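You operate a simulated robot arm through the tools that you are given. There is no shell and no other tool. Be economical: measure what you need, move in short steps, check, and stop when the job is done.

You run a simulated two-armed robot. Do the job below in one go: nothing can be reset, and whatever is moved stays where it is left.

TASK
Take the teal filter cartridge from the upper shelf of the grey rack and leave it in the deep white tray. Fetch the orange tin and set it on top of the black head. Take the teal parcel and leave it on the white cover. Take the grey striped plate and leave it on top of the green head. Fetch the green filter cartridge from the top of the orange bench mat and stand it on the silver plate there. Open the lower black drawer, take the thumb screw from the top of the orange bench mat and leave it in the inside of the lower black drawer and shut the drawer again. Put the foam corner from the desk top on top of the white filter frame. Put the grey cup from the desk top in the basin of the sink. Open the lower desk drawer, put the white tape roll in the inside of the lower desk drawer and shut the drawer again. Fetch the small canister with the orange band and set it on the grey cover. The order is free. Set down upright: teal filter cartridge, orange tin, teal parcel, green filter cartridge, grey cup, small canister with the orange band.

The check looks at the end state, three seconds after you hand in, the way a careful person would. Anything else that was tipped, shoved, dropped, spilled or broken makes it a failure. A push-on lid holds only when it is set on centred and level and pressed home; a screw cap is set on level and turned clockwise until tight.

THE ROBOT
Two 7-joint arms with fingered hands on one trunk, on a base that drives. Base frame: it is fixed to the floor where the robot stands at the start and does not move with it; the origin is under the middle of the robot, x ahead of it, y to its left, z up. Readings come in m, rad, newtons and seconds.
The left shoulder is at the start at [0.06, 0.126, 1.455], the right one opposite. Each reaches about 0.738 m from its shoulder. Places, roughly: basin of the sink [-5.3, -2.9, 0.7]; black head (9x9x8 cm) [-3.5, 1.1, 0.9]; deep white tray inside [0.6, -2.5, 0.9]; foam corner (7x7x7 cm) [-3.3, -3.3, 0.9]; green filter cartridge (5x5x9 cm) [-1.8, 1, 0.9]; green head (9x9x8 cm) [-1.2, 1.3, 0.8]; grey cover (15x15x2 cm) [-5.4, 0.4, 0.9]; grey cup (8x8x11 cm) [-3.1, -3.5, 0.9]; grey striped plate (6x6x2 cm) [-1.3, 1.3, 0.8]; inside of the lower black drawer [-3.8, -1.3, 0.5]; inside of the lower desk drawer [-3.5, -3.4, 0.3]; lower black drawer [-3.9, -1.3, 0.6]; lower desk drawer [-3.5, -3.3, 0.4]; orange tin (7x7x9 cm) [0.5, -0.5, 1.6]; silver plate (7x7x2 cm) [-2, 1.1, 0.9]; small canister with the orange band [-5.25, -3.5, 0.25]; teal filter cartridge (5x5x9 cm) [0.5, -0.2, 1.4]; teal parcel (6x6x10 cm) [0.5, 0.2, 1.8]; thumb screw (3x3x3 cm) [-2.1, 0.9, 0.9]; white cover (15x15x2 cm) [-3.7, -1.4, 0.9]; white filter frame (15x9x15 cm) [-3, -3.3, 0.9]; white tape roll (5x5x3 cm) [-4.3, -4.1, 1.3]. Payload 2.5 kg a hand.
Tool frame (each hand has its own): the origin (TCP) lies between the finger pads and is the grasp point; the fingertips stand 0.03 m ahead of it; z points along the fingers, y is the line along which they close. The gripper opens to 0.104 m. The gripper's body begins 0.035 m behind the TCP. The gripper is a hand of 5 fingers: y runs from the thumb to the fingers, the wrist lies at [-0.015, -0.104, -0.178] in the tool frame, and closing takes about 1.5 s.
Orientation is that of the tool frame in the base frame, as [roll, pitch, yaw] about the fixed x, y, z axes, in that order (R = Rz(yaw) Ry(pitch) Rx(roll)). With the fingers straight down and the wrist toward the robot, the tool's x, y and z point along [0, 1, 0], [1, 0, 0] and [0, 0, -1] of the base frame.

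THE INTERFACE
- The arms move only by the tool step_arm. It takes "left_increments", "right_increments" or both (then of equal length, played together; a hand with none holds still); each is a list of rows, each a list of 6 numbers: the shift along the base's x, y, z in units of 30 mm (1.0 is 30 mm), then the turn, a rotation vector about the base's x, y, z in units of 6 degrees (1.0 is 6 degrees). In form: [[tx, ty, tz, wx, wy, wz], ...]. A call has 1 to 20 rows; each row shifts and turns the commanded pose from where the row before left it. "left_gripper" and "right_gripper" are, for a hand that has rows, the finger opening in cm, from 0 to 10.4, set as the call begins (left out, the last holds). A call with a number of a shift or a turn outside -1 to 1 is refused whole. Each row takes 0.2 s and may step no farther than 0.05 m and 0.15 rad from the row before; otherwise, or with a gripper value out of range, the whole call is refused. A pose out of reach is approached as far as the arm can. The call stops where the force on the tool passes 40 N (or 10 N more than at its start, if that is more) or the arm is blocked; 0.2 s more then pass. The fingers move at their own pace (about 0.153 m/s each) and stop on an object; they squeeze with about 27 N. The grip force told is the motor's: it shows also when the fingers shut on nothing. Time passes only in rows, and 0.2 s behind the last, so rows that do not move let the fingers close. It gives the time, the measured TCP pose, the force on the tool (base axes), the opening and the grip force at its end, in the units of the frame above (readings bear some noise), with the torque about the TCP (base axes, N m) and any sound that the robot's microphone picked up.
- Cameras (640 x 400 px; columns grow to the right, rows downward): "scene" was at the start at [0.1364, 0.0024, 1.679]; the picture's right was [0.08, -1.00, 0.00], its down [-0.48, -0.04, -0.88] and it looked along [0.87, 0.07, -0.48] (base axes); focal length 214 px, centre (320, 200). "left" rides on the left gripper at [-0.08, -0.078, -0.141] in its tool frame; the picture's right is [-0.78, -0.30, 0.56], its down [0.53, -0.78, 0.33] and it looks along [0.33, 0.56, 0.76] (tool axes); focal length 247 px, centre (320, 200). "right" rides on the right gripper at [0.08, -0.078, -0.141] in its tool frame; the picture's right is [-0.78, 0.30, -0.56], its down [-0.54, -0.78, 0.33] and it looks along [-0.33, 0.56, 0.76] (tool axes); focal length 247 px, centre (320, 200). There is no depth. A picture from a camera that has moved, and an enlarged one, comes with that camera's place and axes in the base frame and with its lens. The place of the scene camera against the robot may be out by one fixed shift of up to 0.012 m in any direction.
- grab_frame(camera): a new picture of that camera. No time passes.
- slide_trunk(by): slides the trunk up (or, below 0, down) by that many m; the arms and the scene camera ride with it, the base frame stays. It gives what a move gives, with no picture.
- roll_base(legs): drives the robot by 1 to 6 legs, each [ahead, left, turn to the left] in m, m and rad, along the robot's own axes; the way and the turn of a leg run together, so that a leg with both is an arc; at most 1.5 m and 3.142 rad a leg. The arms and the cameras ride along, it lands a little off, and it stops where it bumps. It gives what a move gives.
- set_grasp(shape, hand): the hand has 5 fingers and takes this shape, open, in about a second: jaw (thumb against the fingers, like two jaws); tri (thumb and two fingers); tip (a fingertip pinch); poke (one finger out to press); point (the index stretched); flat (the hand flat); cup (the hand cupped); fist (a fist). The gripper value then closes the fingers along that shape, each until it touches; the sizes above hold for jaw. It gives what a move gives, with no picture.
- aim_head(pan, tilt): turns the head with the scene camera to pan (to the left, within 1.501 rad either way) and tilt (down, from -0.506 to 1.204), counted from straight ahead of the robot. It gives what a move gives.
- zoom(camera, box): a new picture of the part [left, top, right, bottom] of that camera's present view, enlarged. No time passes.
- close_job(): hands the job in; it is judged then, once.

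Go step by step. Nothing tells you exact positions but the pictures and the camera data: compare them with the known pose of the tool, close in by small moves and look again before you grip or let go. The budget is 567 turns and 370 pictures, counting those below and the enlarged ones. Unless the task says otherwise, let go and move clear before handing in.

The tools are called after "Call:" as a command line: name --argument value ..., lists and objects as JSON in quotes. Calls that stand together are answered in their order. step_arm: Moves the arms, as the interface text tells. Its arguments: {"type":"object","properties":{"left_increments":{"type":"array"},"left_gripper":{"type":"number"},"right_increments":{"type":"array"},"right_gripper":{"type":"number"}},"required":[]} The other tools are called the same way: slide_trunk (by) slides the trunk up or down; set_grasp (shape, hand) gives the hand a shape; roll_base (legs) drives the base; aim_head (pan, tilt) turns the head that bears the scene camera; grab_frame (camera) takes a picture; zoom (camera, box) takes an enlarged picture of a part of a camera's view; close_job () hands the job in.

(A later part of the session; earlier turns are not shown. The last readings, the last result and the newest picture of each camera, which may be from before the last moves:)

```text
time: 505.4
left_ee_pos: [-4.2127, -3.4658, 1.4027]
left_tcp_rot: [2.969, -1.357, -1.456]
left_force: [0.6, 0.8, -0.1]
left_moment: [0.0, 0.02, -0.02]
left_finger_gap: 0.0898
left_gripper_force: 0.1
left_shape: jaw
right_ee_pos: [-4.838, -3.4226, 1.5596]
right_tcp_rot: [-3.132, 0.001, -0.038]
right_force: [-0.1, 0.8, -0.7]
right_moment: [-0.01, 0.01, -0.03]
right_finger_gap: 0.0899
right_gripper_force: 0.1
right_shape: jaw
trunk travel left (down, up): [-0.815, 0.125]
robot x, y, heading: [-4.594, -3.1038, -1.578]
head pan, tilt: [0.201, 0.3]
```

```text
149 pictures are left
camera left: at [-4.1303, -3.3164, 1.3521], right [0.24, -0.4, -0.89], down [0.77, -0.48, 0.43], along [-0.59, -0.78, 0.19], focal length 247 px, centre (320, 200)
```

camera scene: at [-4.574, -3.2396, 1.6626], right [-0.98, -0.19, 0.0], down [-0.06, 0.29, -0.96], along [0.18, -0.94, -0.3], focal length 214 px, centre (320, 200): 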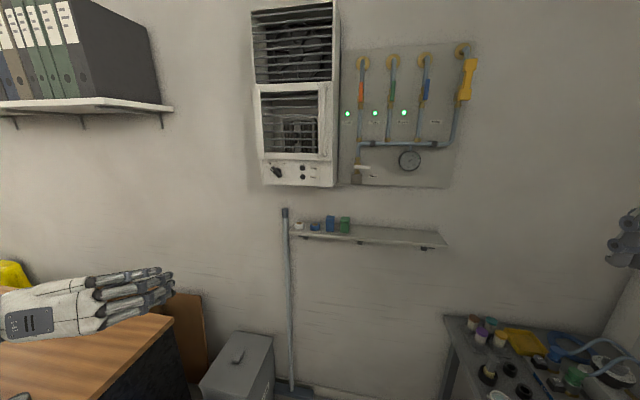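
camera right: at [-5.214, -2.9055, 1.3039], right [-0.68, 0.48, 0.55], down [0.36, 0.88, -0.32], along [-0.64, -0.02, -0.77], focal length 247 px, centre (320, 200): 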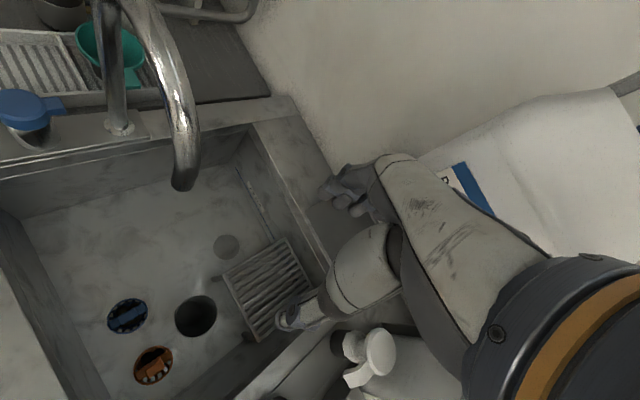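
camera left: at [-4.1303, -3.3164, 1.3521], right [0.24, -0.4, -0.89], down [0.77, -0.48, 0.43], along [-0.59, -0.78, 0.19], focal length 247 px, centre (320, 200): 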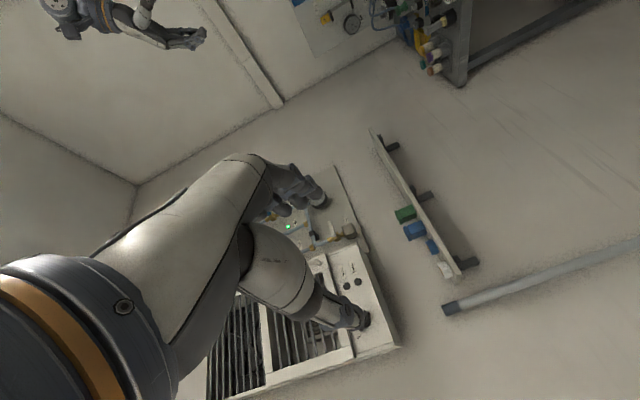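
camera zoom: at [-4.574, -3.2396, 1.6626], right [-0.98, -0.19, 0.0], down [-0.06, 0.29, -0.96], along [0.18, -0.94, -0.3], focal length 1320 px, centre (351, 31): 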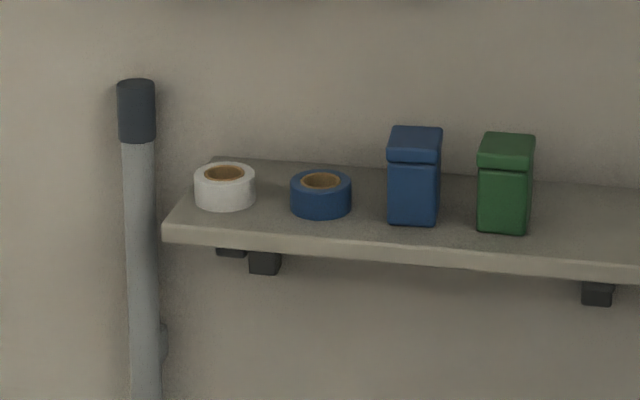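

Tape centre ≈[-4.307, -4.112, 1.258]. Lower the trunk, advance part way with the fingers set to 7.5 cm, and look.

Call:
slide_trunk --by -0.13

Call:
roll_base --legs '[[0.5, -0.03, 0.005]]'

Call:
step_arm --left_increments '[[-0.5, 0, 0, 0, 0, 0], [-0.5, 0, 0, 0, 0, 0], [-0.5, 0, 0, 0, 0, 0], [-0.5, 0, 0, 0, 0, 0]]' --left_gripper 7.5

Call:
grab_frame --camera "left"

Call:
grab_frame --camera "scene"

```text
time: 507.0
left_ee_pos: [-4.2134, -3.4664, 1.2716]
left_tcp_rot: [2.963, -1.357, -1.45]
left_force: [0.9, 0.0, 1.1]
left_moment: [0.0, 0.01, -0.04]
left_finger_gap: 0.0901
left_gripper_force: 0.2
left_shape: jaw
right_ee_pos: [-4.8384, -3.4232, 1.4309]
right_tcp_rot: [-3.132, -0.002, -0.036]
right_force: [1.1, 0.3, 0.5]
right_moment: [-0.01, 0.03, -0.01]
right_finger_gap: 0.0899
right_gripper_force: 0.1
right_shape: jaw
trunk travel left (down, up): [-0.685, 0.255]
robot x, y, heading: [-4.5985, -3.1022, -1.576]
head pan, tilt: [0.201, 0.3]
```

```text
time: 510.0
left_ee_pos: [-4.2547, -3.9845, 1.2731]
left_tcp_rot: [2.964, -1.358, -1.466]
left_force: [-0.2, 0.1, 0.1]
left_moment: [0.01, 0.0, -0.02]
left_finger_gap: 0.0899
left_gripper_force: 0.1
left_shape: jaw
right_ee_pos: [-4.8778, -3.932, 1.4292]
right_tcp_rot: [-3.13, 0.001, -0.047]
right_force: [0.3, 0.4, 0.6]
right_moment: [0.01, -0.01, 0.02]
right_finger_gap: 0.0897
right_gripper_force: 0.1
right_shape: jaw
trunk travel left (down, up): [-0.685, 0.255]
robot x, y, heading: [-4.6312, -3.6159, -1.593]
head pan, tilt: [0.201, 0.3]
```

```text
time: 511.0
left_ee_pos: [-4.3223, -3.9871, 1.282]
left_tcp_rot: [2.871, -1.388, -1.396]
left_force: [0.0, 0.3, 0.6]
left_moment: [0.0, -0.05, 0.03]
left_finger_gap: 0.0752
left_gripper_force: 0.1
left_shape: jaw
right_ee_pos: [-4.8785, -3.9326, 1.4284]
right_tcp_rot: [-3.131, -0.001, -0.048]
right_force: [0.2, 0.4, -0.7]
right_moment: [-0.01, -0.02, 0.0]
right_finger_gap: 0.0899
right_gripper_force: 0.0
right_shape: jaw
trunk travel left (down, up): [-0.685, 0.255]
robot x, y, heading: [-4.6337, -3.6153, -1.594]
head pan, tilt: [0.201, 0.3]
```

```text
148 pictures are left
camera left: at [-4.2336, -3.8425, 1.2247], right [0.22, -0.43, -0.88], down [0.76, -0.49, 0.43], along [-0.62, -0.75, 0.22], focal length 247 px, centre (320, 200)
```

left: 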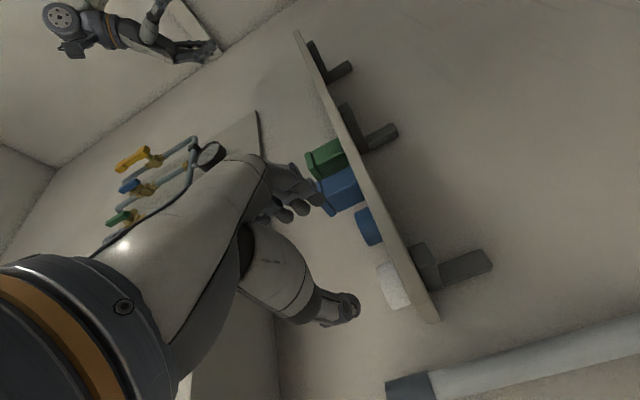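

```text
147 pictures are left
camera scene: at [-4.6114, -3.7526, 1.5327], right [-0.98, -0.18, 0.0], down [-0.05, 0.29, -0.96], along [0.17, -0.94, -0.3], focal length 214 px, centre (320, 200)
```

scene: 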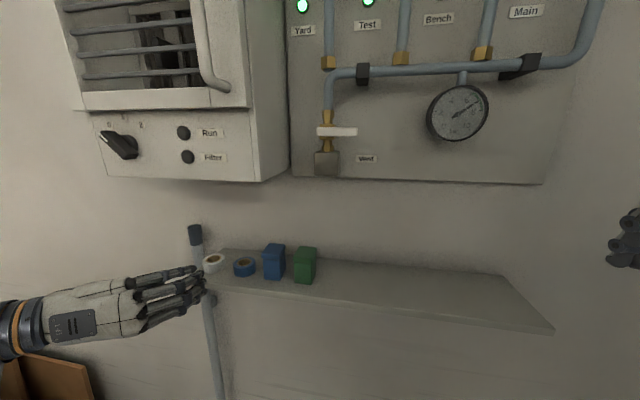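

The tape is 1.5 cm to the +x side of the hand's line. Advance in small steps.

Call:
step_arm --left_increments '[[0.25, -0.5, -0.25, 0, 0, 0], [0.25, -0.7, -0.25, 0, 0, 0], [0, -0.8, 0, 0, 0, 0]]'

Call:
grab_frame --camera "left"

Call:
zoom --camera "scene" --box '[120, 200, 320, 340]'

```text
time: 511.8
left_ee_pos: [-4.2991, -4.0439, 1.2586]
left_tcp_rot: [2.977, -1.357, -1.477]
left_force: [0.0, 0.0, -0.8]
left_moment: [-0.01, 0.01, 0.03]
left_finger_gap: 0.075
left_gripper_force: 0.1
left_shape: jaw
right_ee_pos: [-4.8774, -3.9326, 1.4301]
right_tcp_rot: [-3.131, -0.002, -0.051]
right_force: [0.6, 0.6, 0.3]
right_moment: [-0.02, 0.01, -0.01]
right_finger_gap: 0.0899
right_gripper_force: 0.1
right_shape: jaw
trunk travel left (down, up): [-0.685, 0.255]
robot x, y, heading: [-4.6311, -3.6172, -1.59]
head pan, tilt: [0.201, 0.3]
```

```text
146 pictures are left
camera left: at [-4.2139, -3.8948, 1.2081], right [0.24, -0.4, -0.89], down [0.76, -0.49, 0.42], along [-0.6, -0.78, 0.19], focal length 247 px, centre (320, 200)
```

left: 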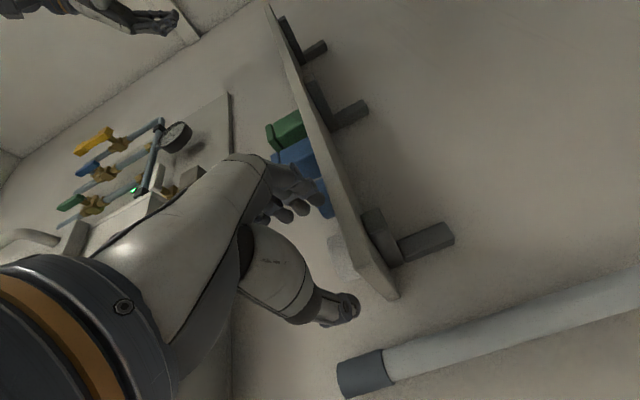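

```text
2.86 times, centred on (220, 270) of scene
camera zoom: at [-4.6112, -3.7527, 1.5327], right [-0.98, -0.18, 0.0], down [-0.05, 0.29, -0.96], along [0.17, -0.94, -0.3], focal length 613 px, centre (606, 0)
```

zoom: 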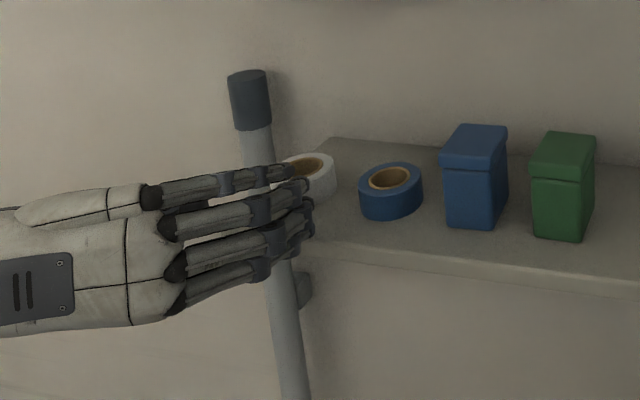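

The four fingers spread vertically and would strike the shelf edge. I'll back off and try the "tip" shape to see how the fingers sit.

Call:
roll_base --legs '[[-0.15, 0, 0]]'

Call:
set_grasp --hand "left" --shape "tip"

Call:
grab_frame --camera "scene"

Call:
grab_frame --camera "left"

```text
time: 513.2
left_ee_pos: [-4.2956, -3.8937, 1.2598]
left_tcp_rot: [2.967, -1.359, -1.469]
left_force: [-0.6, 0.5, 0.7]
left_moment: [0.0, 0.01, 0.02]
left_finger_gap: 0.0753
left_gripper_force: 0.0
left_shape: jaw
right_ee_pos: [-4.8745, -3.7819, 1.4306]
right_tcp_rot: [-3.131, 0.0, -0.049]
right_force: [-0.5, 0.0, 0.3]
right_moment: [-0.02, -0.01, -0.01]
right_finger_gap: 0.0899
right_gripper_force: 0.1
right_shape: jaw
trunk travel left (down, up): [-0.685, 0.255]
robot x, y, heading: [-4.6302, -3.4672, -1.593]
head pan, tilt: [0.201, 0.3]
```

```text
time: 514.1
left_ee_pos: [-4.2977, -3.894, 1.2581]
left_tcp_rot: [2.965, -1.356, -1.468]
left_force: [0.2, -0.3, 0.5]
left_moment: [-0.01, -0.01, -0.03]
left_finger_gap: 0.1039
left_gripper_force: 0.2
left_shape: tip
right_ee_pos: [-4.8766, -3.783, 1.4301]
right_tcp_rot: [-3.128, 0.001, -0.05]
right_force: [-1.0, -0.8, -0.1]
right_moment: [0.0, -0.03, 0.01]
right_finger_gap: 0.0896
right_gripper_force: 0.1
right_shape: jaw
trunk travel left (down, up): [-0.685, 0.255]
robot x, y, heading: [-4.6281, -3.4633, -1.59]
head pan, tilt: [0.201, 0.3]
```

```text
144 pictures are left
camera scene: at [-4.6084, -3.6037, 1.5327], right [-0.98, -0.18, 0.0], down [-0.05, 0.29, -0.96], along [0.17, -0.94, -0.3], focal length 214 px, centre (320, 200)
```

scene: 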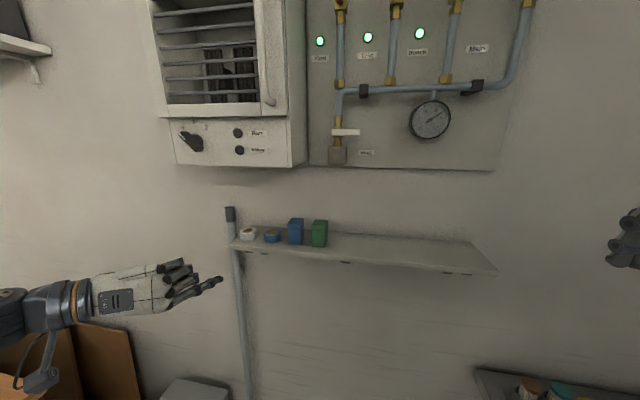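

```text
143 pictures are left
camera left: at [-4.211, -3.7457, 1.2084], right [0.24, -0.4, -0.89], down [0.76, -0.49, 0.43], along [-0.6, -0.78, 0.19], focal length 247 px, centre (320, 200)
```

left: 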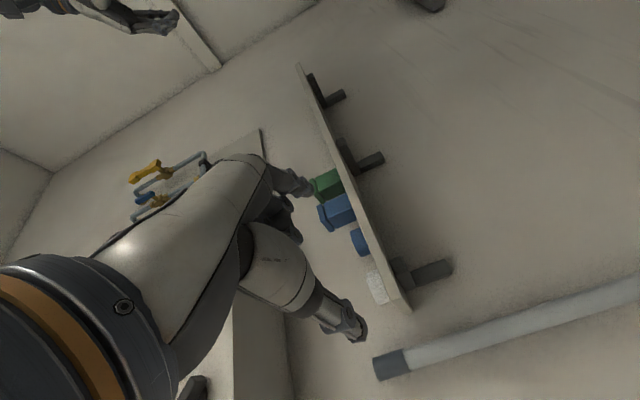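

In the tip shape only the index and thumb reach forward, index low: suitable. Narrow to 6.5 cm, and approach again.

Call:
step_arm --left_increments '[[-0.1, 0, 0.3, 0, 0, 0], [0, 0, 0, 0, 0, 0], [0, 0, 0, 0, 0, 0]]' --left_gripper 6.5

Call:
roll_base --legs '[[0.13, 0, 0]]'

Call:
grab_frame --camera "left"

Call:
zoom --camera "scene" --box '[120, 200, 320, 340]'

```text
time: 514.9
left_ee_pos: [-4.3004, -3.8957, 1.268]
left_tcp_rot: [2.969, -1.357, -1.47]
left_force: [0.7, -0.9, -0.4]
left_moment: [-0.02, -0.01, 0.0]
left_finger_gap: 0.0652
left_gripper_force: 0.0
left_shape: tip
right_ee_pos: [-4.8752, -3.7835, 1.4307]
right_tcp_rot: [-3.13, 0.0, -0.051]
right_force: [0.0, 0.2, -0.4]
right_moment: [0.01, 0.03, 0.0]
right_finger_gap: 0.09
right_gripper_force: 0.0
right_shape: jaw
trunk travel left (down, up): [-0.685, 0.255]
robot x, y, heading: [-4.6293, -3.4673, -1.589]
head pan, tilt: [0.201, 0.3]
```

```text
time: 516.2
left_ee_pos: [-4.3009, -4.0269, 1.2679]
left_tcp_rot: [2.963, -1.357, -1.463]
left_force: [0.2, -0.1, -0.1]
left_moment: [0.0, 0.02, 0.01]
left_finger_gap: 0.0651
left_gripper_force: 0.0
left_shape: tip
right_ee_pos: [-4.8773, -3.9148, 1.43]
right_tcp_rot: [-3.13, 0.0, -0.049]
right_force: [0.2, -0.4, -0.2]
right_moment: [0.04, -0.01, 0.01]
right_finger_gap: 0.0901
right_gripper_force: 0.1
right_shape: jaw
trunk travel left (down, up): [-0.685, 0.255]
robot x, y, heading: [-4.6312, -3.5972, -1.586]
head pan, tilt: [0.201, 0.3]
```

```text
142 pictures are left
camera left: at [-4.2166, -3.8782, 1.2179], right [0.24, -0.4, -0.89], down [0.76, -0.49, 0.42], along [-0.6, -0.78, 0.19], focal length 247 px, centre (320, 200)
```

left: 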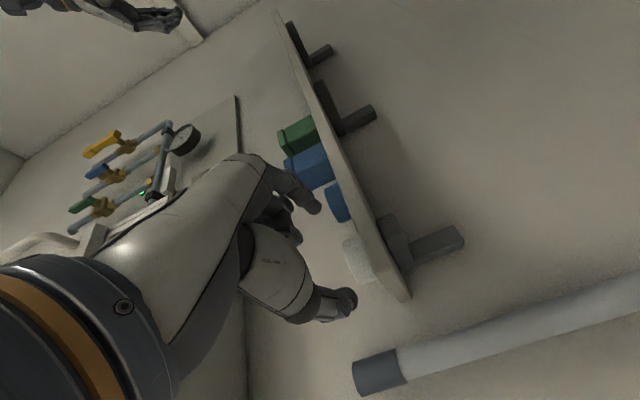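

```text
2.86 times, centred on (220, 270) of scene
camera zoom: at [-4.6107, -3.7363, 1.5326], right [-0.98, -0.18, 0.0], down [-0.05, 0.29, -0.95], along [0.17, -0.94, -0.3], focal length 613 px, centre (606, 0)
```

zoom: 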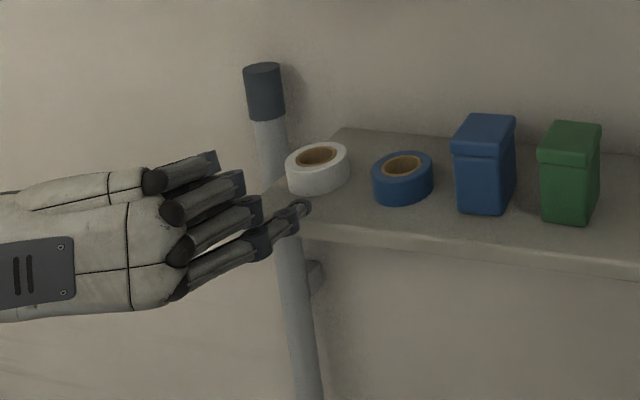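

The index knuckle hangs slightly below the shelf level. Pitch the hand more downward so the knuckles are higher.

Call:
step_arm --left_increments '[[0, 0.2, 0.2, 0.7, 0, 0], [0, 0.2, 0.2, 0.7, 0, 0], [0, 0.2, 0.2, 0.7, 0, 0], [0, 0.1, 0.1, 0.7, 0, 0]]'

Call:
grab_frame --camera "left"

Call:
zoom --camera "scene" --box '[120, 200, 320, 340]'

```text
time: 517.1
left_ee_pos: [-4.336, -4.0175, 1.3187]
left_tcp_rot: [2.681, -1.196, -1.311]
left_force: [0.9, -0.2, -0.4]
left_moment: [-0.02, 0.0, -0.03]
left_finger_gap: 0.0653
left_gripper_force: 0.0
left_shape: tip
right_ee_pos: [-4.8773, -3.9154, 1.4286]
right_tcp_rot: [-3.13, 0.002, -0.046]
right_force: [1.0, 0.9, 0.8]
right_moment: [0.0, 0.01, -0.04]
right_finger_gap: 0.0902
right_gripper_force: 0.0
right_shape: jaw
trunk travel left (down, up): [-0.685, 0.255]
robot x, y, heading: [-4.631, -3.6027, -1.586]
head pan, tilt: [0.201, 0.3]
stopped in row 4 (left hand): the arm was blocked; the commanded pose is now the measured one
```

```text
140 pictures are left
camera left: at [-4.2384, -3.8741, 1.2783], right [0.09, -0.29, -0.95], down [0.73, -0.63, 0.26], along [-0.67, -0.72, 0.15], focal length 247 px, centre (320, 200)
```

left: 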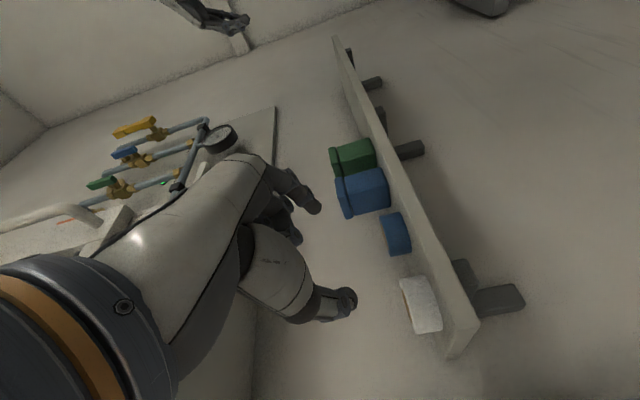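

```text
2.86 times, centred on (220, 270) of scene
camera zoom: at [-4.6106, -3.7358, 1.5326], right [-0.98, -0.18, 0.0], down [-0.05, 0.29, -0.96], along [0.17, -0.94, -0.3], focal length 613 px, centre (606, 0)
```

zoom: 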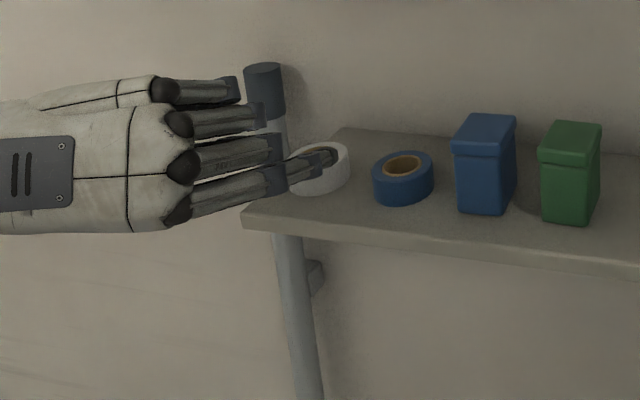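

That wrist limit blocks it. New plan: pinch the ring's front wall from above-front (index into the hole, thumb outside) with the hand pitched ~40°. Back off and reorient.

Call:
roll_base --legs '[[-0.25, 0, 0]]'

Call:
step_arm --left_increments '[[0, 0, 0, 0.51, 0.975, 0.868], [0, 0, 0, 0.51, 0.975, 0.868], [0, 0, 0, 0.51, 0.975, 0.868], [0, 0, 0, 0.51, 0.975, 0.868], [0, 0, 0, 0.51, 0.975, 0.868], [0, 0, 0, 0.51, 0.975, 0.868], [0, 0, 0, 0.51, 0.975, 0.868], [0, 0, 0, 0.51, 0.975, 0.868], [0, 0, 0, 0.51, 0.975, 0.868], [0, 0, 0, 0.51, 0.975, 0.868], [0, 0, 0, 0.51, 0.975, 0.868]]'

Call:
grab_frame --camera "scene"

```text
time: 518.9
left_ee_pos: [-4.331, -3.7767, 1.3185]
left_tcp_rot: [2.674, -1.197, -1.304]
left_force: [0.0, -0.1, 0.7]
left_moment: [0.0, 0.02, -0.01]
left_finger_gap: 0.0653
left_gripper_force: 0.1
left_shape: tip
right_ee_pos: [-4.8727, -3.6744, 1.4304]
right_tcp_rot: [-3.132, -0.001, -0.046]
right_force: [0.3, 0.3, -0.1]
right_moment: [-0.01, 0.0, 0.02]
right_finger_gap: 0.0899
right_gripper_force: 0.0
right_shape: jaw
trunk travel left (down, up): [-0.685, 0.255]
robot x, y, heading: [-4.6329, -3.3579, -1.589]
head pan, tilt: [0.201, 0.3]
```

```text
time: 521.3
left_ee_pos: [-4.3289, -3.7767, 1.3183]
left_tcp_rot: [2.444, -0.002, 0.006]
left_force: [0.1, 0.6, -0.2]
left_moment: [0.03, 0.0, -0.01]
left_finger_gap: 0.0655
left_gripper_force: 0.0
left_shape: tip
right_ee_pos: [-4.8731, -3.6766, 1.4297]
right_tcp_rot: [-3.13, -0.001, -0.048]
right_force: [-0.1, 0.5, -0.9]
right_moment: [-0.02, -0.03, -0.02]
right_finger_gap: 0.0898
right_gripper_force: 0.0
right_shape: jaw
trunk travel left (down, up): [-0.685, 0.255]
robot x, y, heading: [-4.6256, -3.3591, -1.585]
head pan, tilt: [0.201, 0.3]
```

```text
138 pictures are left
camera scene: at [-4.6065, -3.4955, 1.5326], right [-0.98, -0.18, 0.0], down [-0.05, 0.29, -0.96], along [0.18, -0.94, -0.3], focal length 214 px, centre (320, 200)
```

scene: 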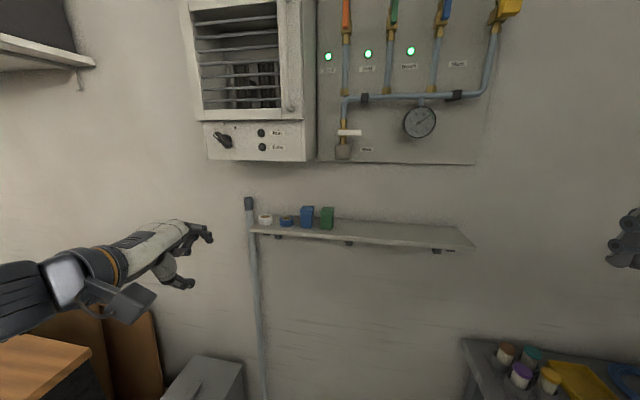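

I'll return to the sideways pinch but with the shoulder lower (the posture that worked for the parcel), so the hand can pitch ~38° down. First raise the hand relative to the shoulder.

Call:
step_arm --left_increments '[[0, 0, 1, 0, 0, 0], [0, 0, 1, 0, 0, 0], [0, 0, 1, 0, 0, 0], [0, 0, 1, 0, 0, 0], [0, 0, 1, 0, 0, 0], [0, 0, 1, 0, 0, 0], [0, 0, 1, 0, 0, 0]]'

Call:
step_arm --left_increments '[[0, 0, 0, -0.146, -0.985, -0.945], [0, 0, 0, -0.146, -0.985, -0.945], [0, 0, 0, -0.146, -0.985, -0.945], [0, 0, 0, -0.146, -0.985, -0.945], [0, 0, 0, -0.146, -0.985, -0.945], [0, 0, 0, -0.146, -0.985, -0.945], [0, 0, 0, -0.146, -0.985, -0.945], [0, 0, 0, -0.146, -0.985, -0.945], [0, 0, 0, -0.146, -0.985, -0.945], [0, 0, 0, -0.146, -0.985, -0.945], [0, 0, 0, -0.146, -0.985, -0.945]]'

Call:
grab_frame --camera "scene"

```text
time: 522.7
left_ee_pos: [-4.3283, -3.7878, 1.4641]
left_tcp_rot: [2.444, 0.157, -0.072]
left_force: [-0.3, 0.2, 0.4]
left_moment: [0.02, -0.01, 0.0]
left_finger_gap: 0.0651
left_gripper_force: 0.1
left_shape: tip
right_ee_pos: [-4.8732, -3.6748, 1.4295]
right_tcp_rot: [-3.13, 0.003, -0.045]
right_force: [-0.2, 0.0, 0.3]
right_moment: [0.03, -0.01, -0.02]
right_finger_gap: 0.0898
right_gripper_force: 0.1
right_shape: jaw
trunk travel left (down, up): [-0.685, 0.255]
robot x, y, heading: [-4.6277, -3.3608, -1.59]
head pan, tilt: [0.201, 0.3]
stopped in row 6 (left hand): the arm was blocked; the commanded pose is now the measured one
```

```text
time: 525.1
left_ee_pos: [-4.3282, -3.788, 1.4636]
left_tcp_rot: [3.104, -0.747, -1.512]
left_force: [0.2, 0.2, 0.8]
left_moment: [0.02, -0.01, -0.02]
left_finger_gap: 0.0653
left_gripper_force: 0.0
left_shape: tip
right_ee_pos: [-4.8735, -3.676, 1.4317]
right_tcp_rot: [-3.132, 0.0, -0.046]
right_force: [-0.3, 0.8, 0.5]
right_moment: [-0.03, 0.0, -0.01]
right_finger_gap: 0.0899
right_gripper_force: 0.2
right_shape: jaw
trunk travel left (down, up): [-0.685, 0.255]
robot x, y, heading: [-4.6285, -3.3559, -1.587]
head pan, tilt: [0.201, 0.3]
```

```text
137 pictures are left
camera scene: at [-4.6066, -3.4955, 1.5326], right [-0.98, -0.18, 0.0], down [-0.05, 0.29, -0.96], along [0.18, -0.94, -0.3], focal length 214 px, centre (320, 200)
```

scene: 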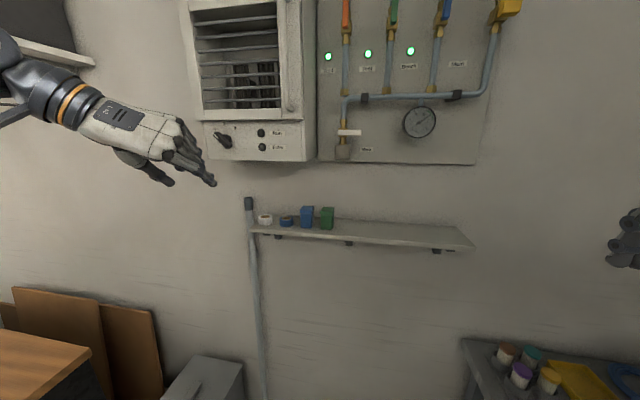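

Now 47° down; reduce to ~35°, lower the trunk to tape height and approach.

Call:
step_arm --left_increments '[[0, 0, 0, -1, 0, 0], [0, 0, 0, -1, 0, 0], [0, 0, 0, 0, 0, 0]]'

Call:
slide_trunk --by -0.185

Call:
roll_base --legs '[[0.22, 0.02, 0.015]]'

Call:
grab_frame --camera "left"

Call:
grab_frame --camera "scene"

```text
time: 525.9
left_ee_pos: [-4.3294, -3.7875, 1.4645]
left_tcp_rot: [3.076, -0.956, -1.488]
left_force: [-0.1, 0.8, -0.6]
left_moment: [0.02, -0.05, 0.0]
left_finger_gap: 0.0655
left_gripper_force: 0.0
left_shape: tip
right_ee_pos: [-4.8726, -3.6764, 1.431]
right_tcp_rot: [-3.13, 0.002, -0.048]
right_force: [0.6, -0.6, 0.1]
right_moment: [0.0, -0.02, 0.02]
right_finger_gap: 0.0896
right_gripper_force: 0.0
right_shape: jaw
trunk travel left (down, up): [-0.685, 0.255]
robot x, y, heading: [-4.6291, -3.3602, -1.585]
head pan, tilt: [0.201, 0.3]
```

```text
time: 527.9
left_ee_pos: [-4.3297, -3.7882, 1.2799]
left_tcp_rot: [3.078, -0.955, -1.49]
left_force: [-0.7, 0.0, -0.6]
left_moment: [0.0, 0.04, 0.0]
left_finger_gap: 0.0654
left_gripper_force: 0.1
left_shape: tip
right_ee_pos: [-4.873, -3.6756, 1.2453]
right_tcp_rot: [-3.129, 0.002, -0.047]
right_force: [-0.2, 0.3, 1.1]
right_moment: [0.05, 0.0, 0.03]
right_finger_gap: 0.09
right_gripper_force: 0.0
right_shape: jaw
trunk travel left (down, up): [-0.5, 0.44]
robot x, y, heading: [-4.6306, -3.357, -1.59]
head pan, tilt: [0.201, 0.3]
```

```text
time: 529.6
left_ee_pos: [-4.3072, -4.0017, 1.2794]
left_tcp_rot: [3.079, -0.955, -1.477]
left_force: [0.2, -0.2, 0.1]
left_moment: [-0.01, 0.0, 0.0]
left_finger_gap: 0.0652
left_gripper_force: 0.1
left_shape: tip
right_ee_pos: [-4.8514, -3.8958, 1.2447]
right_tcp_rot: [-3.131, 0.002, -0.035]
right_force: [0.4, -0.5, 0.9]
right_moment: [0.02, 0.01, 0.02]
right_finger_gap: 0.09
right_gripper_force: 0.0
right_shape: jaw
trunk travel left (down, up): [-0.5, 0.44]
robot x, y, heading: [-4.6109, -3.5746, -1.573]
head pan, tilt: [0.201, 0.3]
```

```text
136 pictures are left
camera left: at [-4.2358, -3.8374, 1.2924], right [0.26, 0.0, -0.97], down [0.81, -0.55, 0.22], along [-0.53, -0.84, -0.15], focal length 247 px, centre (320, 200)
```

left: 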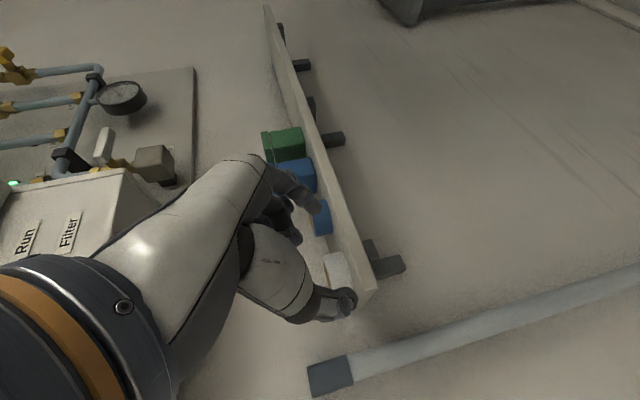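

```text
135 pictures are left
camera scene: at [-4.5871, -3.7125, 1.3476], right [-0.98, -0.2, 0.0], down [-0.06, 0.29, -0.96], along [0.19, -0.94, -0.3], focal length 214 px, centre (320, 200)
```

scene: 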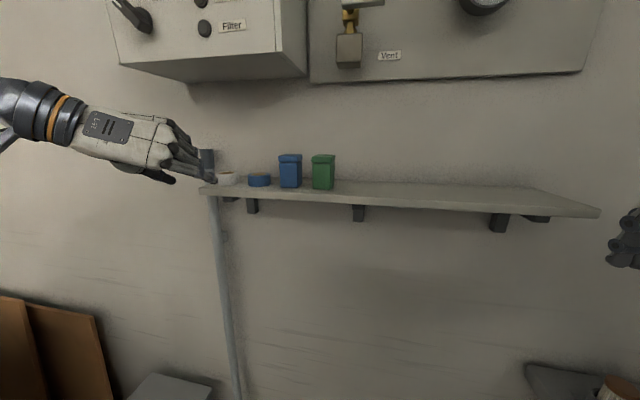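

Call:
zoom --camera "scene" --box '[140, 110, 280, 220]'

Call:
zoom --camera "left" --box '[220, 130, 420, 330]'

```text
3.64 times, centred on (210, 165) of scene
camera zoom: at [-4.5871, -3.7125, 1.3476], right [-0.98, -0.2, 0.0], down [-0.06, 0.29, -0.96], along [0.19, -0.94, -0.3], focal length 780 px, centre (720, 327)
```

zoom: 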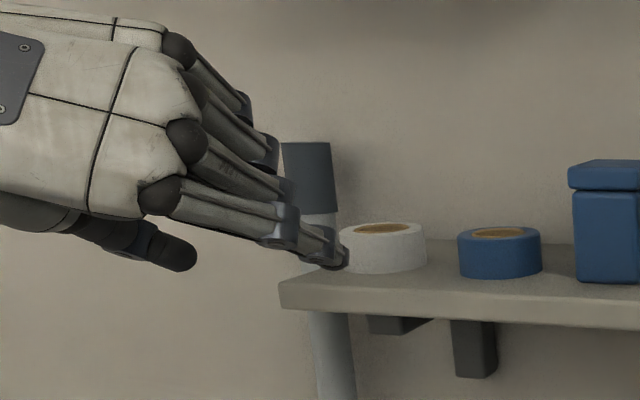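

```text
2.00 times, centred on (320, 230) of left
camera zoom: at [-4.2358, -3.8374, 1.2924], right [0.26, 0.0, -0.97], down [0.81, -0.55, 0.22], along [-0.53, -0.84, -0.15], focal length 494 px, centre (320, 140)
```

zoom: 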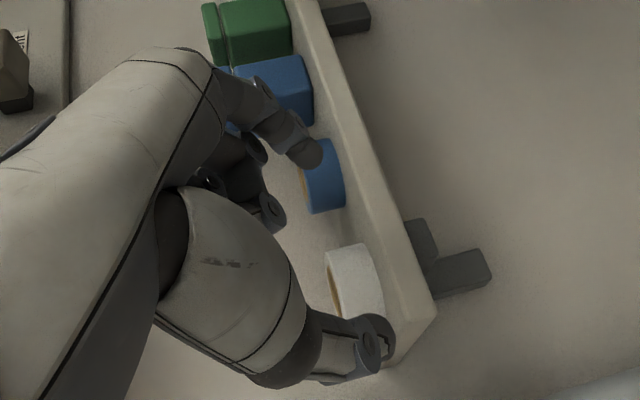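

Index tip ≈[-4.34, -4.03, 1.267], thumb tip ≈[-4.263, -4.02, 1.265]; tape between. Advance 8.5 cm straight.

Call:
step_arm --left_increments '[[-0.17, 0, -0.13, 0, 0, 0], [0, 0, 0, 0, 0, 0]]'

Call:
roll_base --legs '[[0.05, 0, 0]]'

Call:
zoom --camera "scene" --box '[140, 110, 280, 220]'

Call:
zoom --camera "left" --box '[220, 130, 420, 330]'

```text
time: 530.2
left_ee_pos: [-4.3123, -4.0001, 1.2755]
left_tcp_rot: [3.076, -0.954, -1.477]
left_force: [-0.6, -0.9, -0.4]
left_moment: [-0.02, -0.02, 0.01]
left_finger_gap: 0.0652
left_gripper_force: 0.1
left_shape: tip
right_ee_pos: [-4.8519, -3.8958, 1.2452]
right_tcp_rot: [-3.13, 0.002, -0.035]
right_force: [-0.7, 0.5, 0.9]
right_moment: [0.03, 0.02, 0.0]
right_finger_gap: 0.09
right_gripper_force: 0.1
right_shape: jaw
trunk travel left (down, up): [-0.5, 0.44]
robot x, y, heading: [-4.6132, -3.5759, -1.577]
head pan, tilt: [0.201, 0.3]
```

```text
time: 531.1
left_ee_pos: [-4.3119, -4.0519, 1.2754]
left_tcp_rot: [3.079, -0.954, -1.478]
left_force: [0.2, 0.3, -0.2]
left_moment: [0.01, 0.02, 0.02]
left_finger_gap: 0.0654
left_gripper_force: 0.1
left_shape: tip
right_ee_pos: [-4.852, -3.9466, 1.246]
right_tcp_rot: [-3.13, 0.0, -0.035]
right_force: [-0.1, -0.3, -0.8]
right_moment: [0.01, 0.03, -0.01]
right_finger_gap: 0.0898
right_gripper_force: 0.2
right_shape: jaw
trunk travel left (down, up): [-0.5, 0.44]
robot x, y, heading: [-4.6147, -3.6279, -1.576]
head pan, tilt: [0.201, 0.3]
```

```text
3.64 times, centred on (210, 165) of scene
camera zoom: at [-4.5872, -3.7634, 1.3476], right [-0.98, -0.2, 0.0], down [-0.06, 0.29, -0.96], along [0.19, -0.94, -0.3], focal length 780 px, centre (720, 327)
```

zoom: 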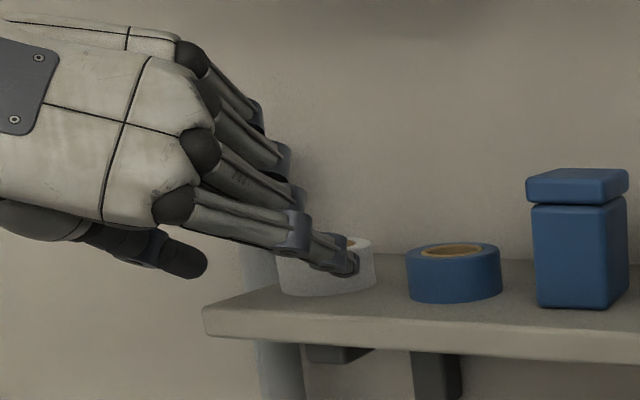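

```text
2.00 times, centred on (320, 230) of left
camera zoom: at [-4.241, -3.8879, 1.289], right [0.26, 0.0, -0.97], down [0.81, -0.55, 0.22], along [-0.53, -0.84, -0.15], focal length 494 px, centre (320, 140)
```

zoom: 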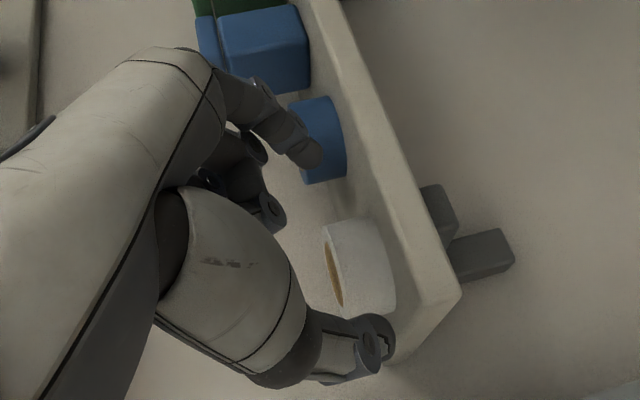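

Call:
roll_base --legs '[[0.035, 0, 0]]'

Call:
zoom --camera "scene" --box '[140, 110, 280, 220]'

Call:
zoom --camera "left" --box '[220, 130, 420, 330]'

```text
time: 532.0
left_ee_pos: [-4.3114, -4.0877, 1.2746]
left_tcp_rot: [3.076, -0.956, -1.475]
left_force: [-0.4, 0.7, 0.3]
left_moment: [0.01, 0.01, 0.01]
left_finger_gap: 0.0651
left_gripper_force: 0.1
left_shape: tip
right_ee_pos: [-4.8518, -3.9825, 1.2452]
right_tcp_rot: [-3.129, -0.001, -0.037]
right_force: [0.0, 0.0, 0.3]
right_moment: [0.0, 0.01, -0.01]
right_finger_gap: 0.0897
right_gripper_force: 0.1
right_shape: jaw
trunk travel left (down, up): [-0.5, 0.44]
robot x, y, heading: [-4.613, -3.6594, -1.574]
head pan, tilt: [0.201, 0.3]
```

```text
3.64 times, centred on (210, 165) of scene
camera zoom: at [-4.5874, -3.7991, 1.3475], right [-0.98, -0.2, 0.0], down [-0.06, 0.29, -0.95], along [0.19, -0.94, -0.3], focal length 780 px, centre (720, 327)
```

zoom: 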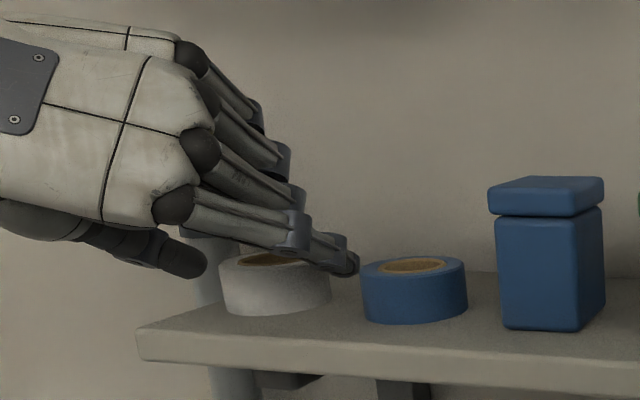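

```text
2.00 times, centred on (320, 230) of left
camera zoom: at [-4.2412, -3.9238, 1.289], right [0.26, 0.0, -0.97], down [0.81, -0.55, 0.22], along [-0.53, -0.84, -0.15], focal length 494 px, centre (320, 140)
```

zoom: 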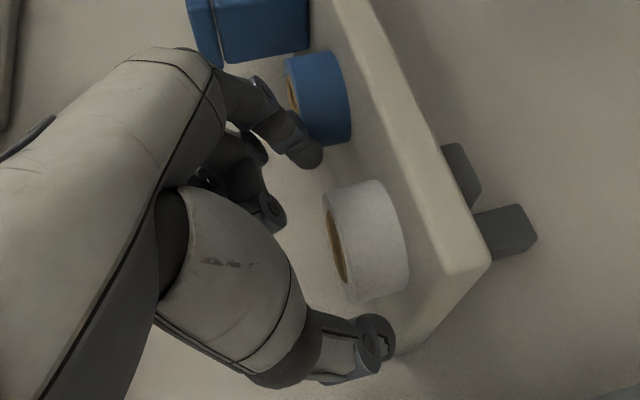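

The index passes just above the tape while the thumb is at the right height. Back off slightly and roll the hand ~14° so the index comes lower.

Call:
roll_base --legs '[[-0.07, 0, 0]]'

Call:
step_arm --left_increments '[[0, 0, -0.1, 0.01, -0.635, -0.45], [0, 0, -0.1, 0.01, -0.635, -0.45], [0, 0, 0, 0.01, -0.635, -0.45], [0, 0, 0, 0, 0, 0]]'

Call:
zoom --camera "scene" --box '[140, 110, 280, 220]'

Call:
zoom --camera "left" --box '[220, 130, 420, 330]'

```text
time: 533.0
left_ee_pos: [-4.3127, -4.0148, 1.2759]
left_tcp_rot: [3.078, -0.957, -1.477]
left_force: [0.0, -0.6, 0.1]
left_moment: [0.0, 0.02, 0.0]
left_finger_gap: 0.0655
left_gripper_force: 0.1
left_shape: tip
right_ee_pos: [-4.8518, -3.909, 1.2452]
right_tcp_rot: [-3.133, 0.002, -0.037]
right_force: [-0.5, 0.9, -0.7]
right_moment: [-0.01, 0.02, 0.0]
right_finger_gap: 0.0899
right_gripper_force: 0.0
right_shape: jaw
trunk travel left (down, up): [-0.5, 0.44]
robot x, y, heading: [-4.6068, -3.5935, -1.573]
head pan, tilt: [0.201, 0.3]
```

```text
time: 534.0
left_ee_pos: [-4.3122, -4.0163, 1.27]
left_tcp_rot: [-2.869, -0.928, -1.895]
left_force: [1.1, -0.1, -1.0]
left_moment: [0.0, -0.02, 0.0]
left_finger_gap: 0.0655
left_gripper_force: 0.0
left_shape: tip
right_ee_pos: [-4.8524, -3.9103, 1.2449]
right_tcp_rot: [-3.132, 0.002, -0.035]
right_force: [0.1, 0.4, 0.5]
right_moment: [0.01, 0.02, 0.02]
right_finger_gap: 0.0902
right_gripper_force: 0.0
right_shape: jaw
trunk travel left (down, up): [-0.5, 0.44]
robot x, y, heading: [-4.6112, -3.5896, -1.577]
head pan, tilt: [0.201, 0.3]
```

```text
3.64 times, centred on (210, 165) of scene
camera zoom: at [-4.5871, -3.7273, 1.3477], right [-0.98, -0.2, 0.0], down [-0.06, 0.29, -0.96], along [0.19, -0.94, -0.3], focal length 780 px, centre (720, 327)
```

zoom: 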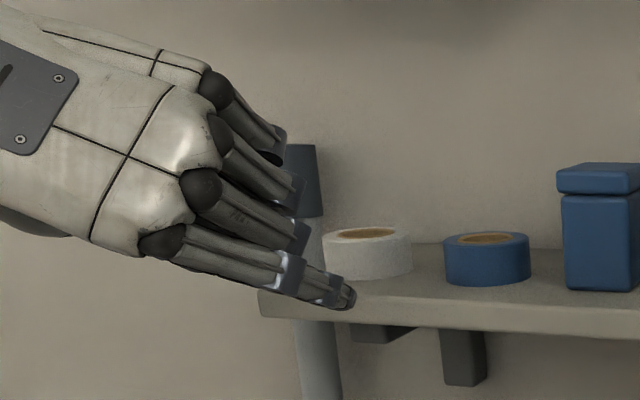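

```text
2.00 times, centred on (320, 230) of left
camera zoom: at [-4.2229, -3.8636, 1.2998], right [0.44, -0.04, -0.89], down [0.66, -0.65, 0.36], along [-0.6, -0.76, -0.26], focal length 494 px, centre (320, 140)
```

zoom: 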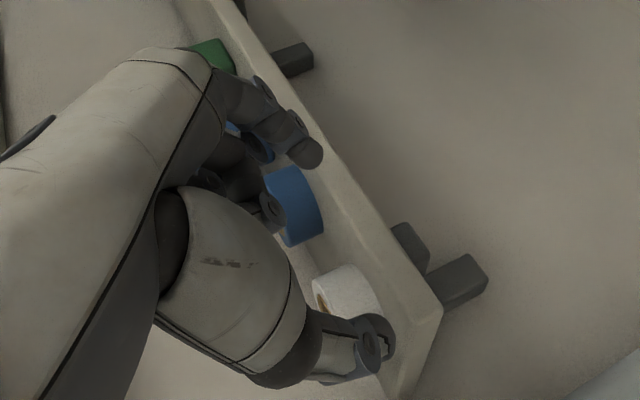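

Heights now: index ≈1.25, thumb ≈1.263. Raise 6 mm and advance 7 cm.

Call:
step_arm --left_increments '[[0, 0, 0.2, 0, 0, 0], [0, 0, 0, 0, 0, 0]]'

Call:
roll_base --legs '[[0.045, 0, 0]]'

Call:
zoom --camera "scene" --box '[140, 110, 280, 220]'

Call:
zoom --camera "left" --box '[220, 130, 420, 330]'

```text
time: 534.6
left_ee_pos: [-4.3119, -4.0155, 1.2761]
left_tcp_rot: [-2.869, -0.928, -1.891]
left_force: [0.5, 0.0, -0.7]
left_moment: [0.03, -0.01, 0.02]
left_finger_gap: 0.0655
left_gripper_force: 0.1
left_shape: tip
right_ee_pos: [-4.8514, -3.9108, 1.246]
right_tcp_rot: [-3.129, 0.002, -0.035]
right_force: [-0.1, -0.4, 0.1]
right_moment: [0.0, -0.03, 0.03]
right_finger_gap: 0.0899
right_gripper_force: 0.1
right_shape: jaw
trunk travel left (down, up): [-0.5, 0.44]
robot x, y, heading: [-4.6071, -3.5895, -1.574]
head pan, tilt: [0.201, 0.3]
```

```text
time: 535.5
left_ee_pos: [-4.3124, -4.062, 1.2743]
left_tcp_rot: [-2.869, -0.928, -1.894]
left_force: [0.0, -0.7, 0.4]
left_moment: [-0.01, -0.02, 0.0]
left_finger_gap: 0.0651
left_gripper_force: 0.1
left_shape: tip
right_ee_pos: [-4.8519, -3.957, 1.2456]
right_tcp_rot: [-3.131, 0.001, -0.039]
right_force: [-0.8, 0.6, 0.2]
right_moment: [0.03, -0.04, 0.0]
right_finger_gap: 0.0898
right_gripper_force: 0.1
right_shape: jaw
trunk travel left (down, up): [-0.5, 0.44]
robot x, y, heading: [-4.611, -3.6361, -1.573]
head pan, tilt: [0.201, 0.3]
```

```text
3.64 times, centred on (210, 165) of scene
camera zoom: at [-4.5876, -3.774, 1.3476], right [-0.98, -0.19, 0.0], down [-0.06, 0.29, -0.95], along [0.18, -0.94, -0.3], focal length 780 px, centre (720, 327)
```

zoom: 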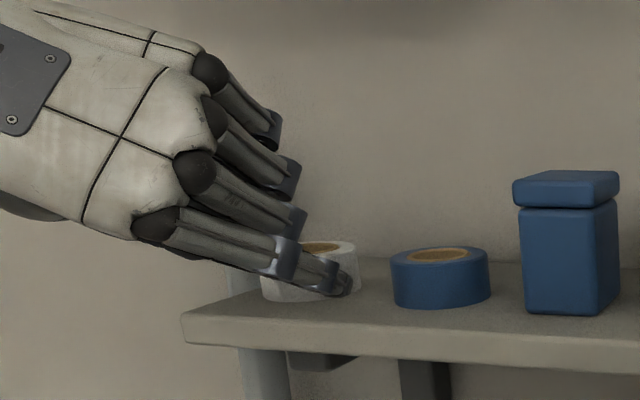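

```text
2.00 times, centred on (320, 230) of left
camera zoom: at [-4.2233, -3.91, 1.3057], right [0.44, -0.04, -0.9], down [0.66, -0.65, 0.36], along [-0.6, -0.76, -0.26], focal length 494 px, centre (320, 140)
```

zoom: 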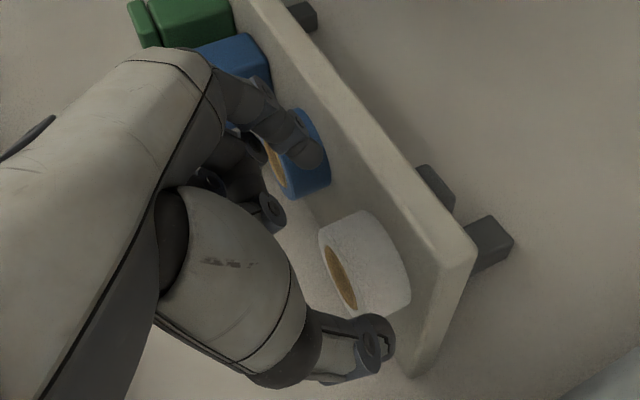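

Call:
roll_base --legs '[[0.028, 0, 0]]'

Call:
zoom --camera "scene" --box '[140, 110, 280, 220]'

Call:
zoom --camera "left" --box '[220, 130, 420, 330]'

```text
time: 536.3
left_ee_pos: [-4.3122, -4.09, 1.2749]
left_tcp_rot: [-2.868, -0.928, -1.894]
left_force: [0.4, -0.3, 0.2]
left_moment: [0.04, 0.01, 0.0]
left_finger_gap: 0.0654
left_gripper_force: 0.1
left_shape: tip
right_ee_pos: [-4.8543, -3.9839, 1.2456]
right_tcp_rot: [-3.13, 0.002, -0.037]
right_force: [0.5, -0.2, 0.7]
right_moment: [0.01, 0.05, -0.02]
right_finger_gap: 0.0903
right_gripper_force: 0.1
right_shape: jaw
trunk travel left (down, up): [-0.5, 0.44]
robot x, y, heading: [-4.6097, -3.6623, -1.577]
head pan, tilt: [0.201, 0.3]
```

```text
3.64 times, centred on (210, 165) of scene
camera zoom: at [-4.5878, -3.8016, 1.3475], right [-0.98, -0.19, 0.0], down [-0.06, 0.29, -0.95], along [0.18, -0.94, -0.3], focal length 780 px, centre (720, 327)
```

zoom: 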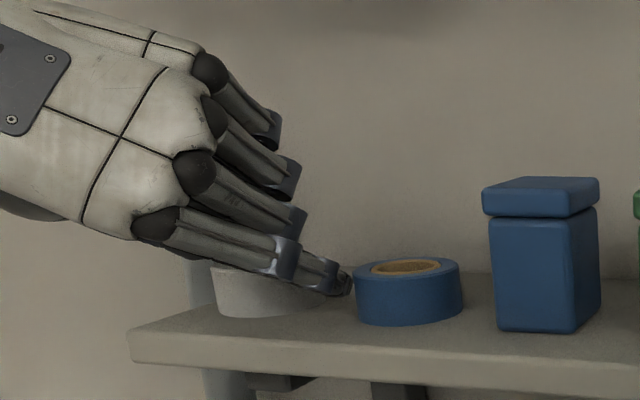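

```text
2.00 times, centred on (320, 230) of left
camera zoom: at [-4.2236, -3.9378, 1.3057], right [0.44, -0.04, -0.9], down [0.66, -0.65, 0.36], along [-0.6, -0.75, -0.26], focal length 494 px, centre (320, 140)
```

zoom: 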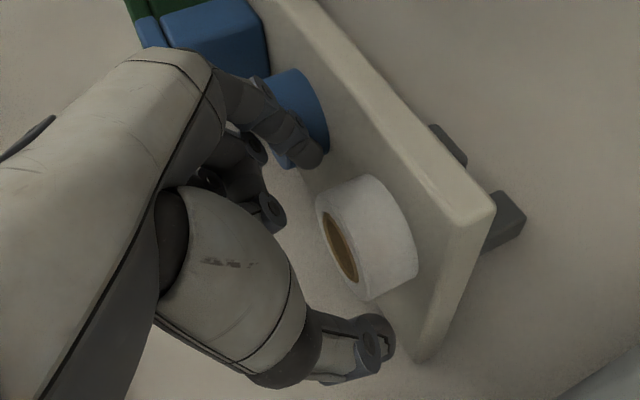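

Tape is between index and thumb at the right height. Close.

Call:
step_arm --left_increments '[[0, 0, 0, 0, 0, 0], [0, 0, 0, 0, 0, 0], [0, 0, 0, 0, 0, 0], [0, 0, 0, 0, 0, 0], [0, 0, 0, 0, 0, 0], [0, 0, 0, 0, 0, 0], [0, 0, 0, 0, 0, 0]]' --left_gripper 0

Call:
zoom --camera "scene" --box '[140, 110, 280, 220]'

Call:
zoom --camera "left" --box '[220, 130, 420, 330]'

```text
time: 537.9
left_ee_pos: [-4.314, -4.0879, 1.2772]
left_tcp_rot: [-2.868, -0.933, -1.897]
left_force: [-1.7, 0.4, 10.7]
left_moment: [-0.22, -0.01, 0.06]
left_finger_gap: 0.0072
left_gripper_force: 26.6
left_shape: tip
right_ee_pos: [-4.8538, -3.9824, 1.2456]
right_tcp_rot: [-3.131, 0.0, -0.036]
right_force: [0.1, 0.1, 0.0]
right_moment: [0.0, 0.01, 0.03]
right_finger_gap: 0.0896
right_gripper_force: 0.2
right_shape: jaw
trunk travel left (down, up): [-0.5, 0.44]
robot x, y, heading: [-4.6089, -3.6639, -1.578]
head pan, tilt: [0.201, 0.3]
```

```text
3.64 times, centred on (210, 165) of scene
camera zoom: at [-4.5886, -3.7997, 1.3479], right [-0.98, -0.19, 0.0], down [-0.06, 0.29, -0.96], along [0.18, -0.94, -0.29], focal length 780 px, centre (720, 327)
```

zoom: 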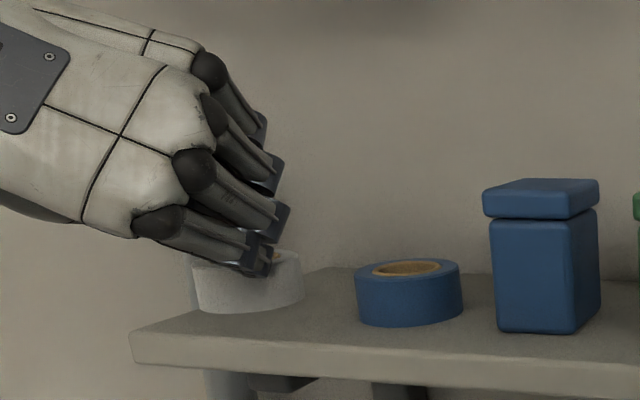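

```text
2.00 times, centred on (320, 230) of left
camera zoom: at [-4.2244, -3.9359, 1.3068], right [0.44, -0.05, -0.89], down [0.66, -0.65, 0.36], along [-0.6, -0.76, -0.26], focal length 494 px, centre (320, 140)
```

zoom: 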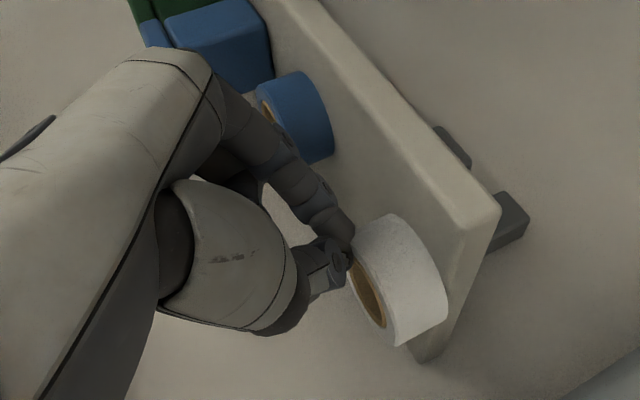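

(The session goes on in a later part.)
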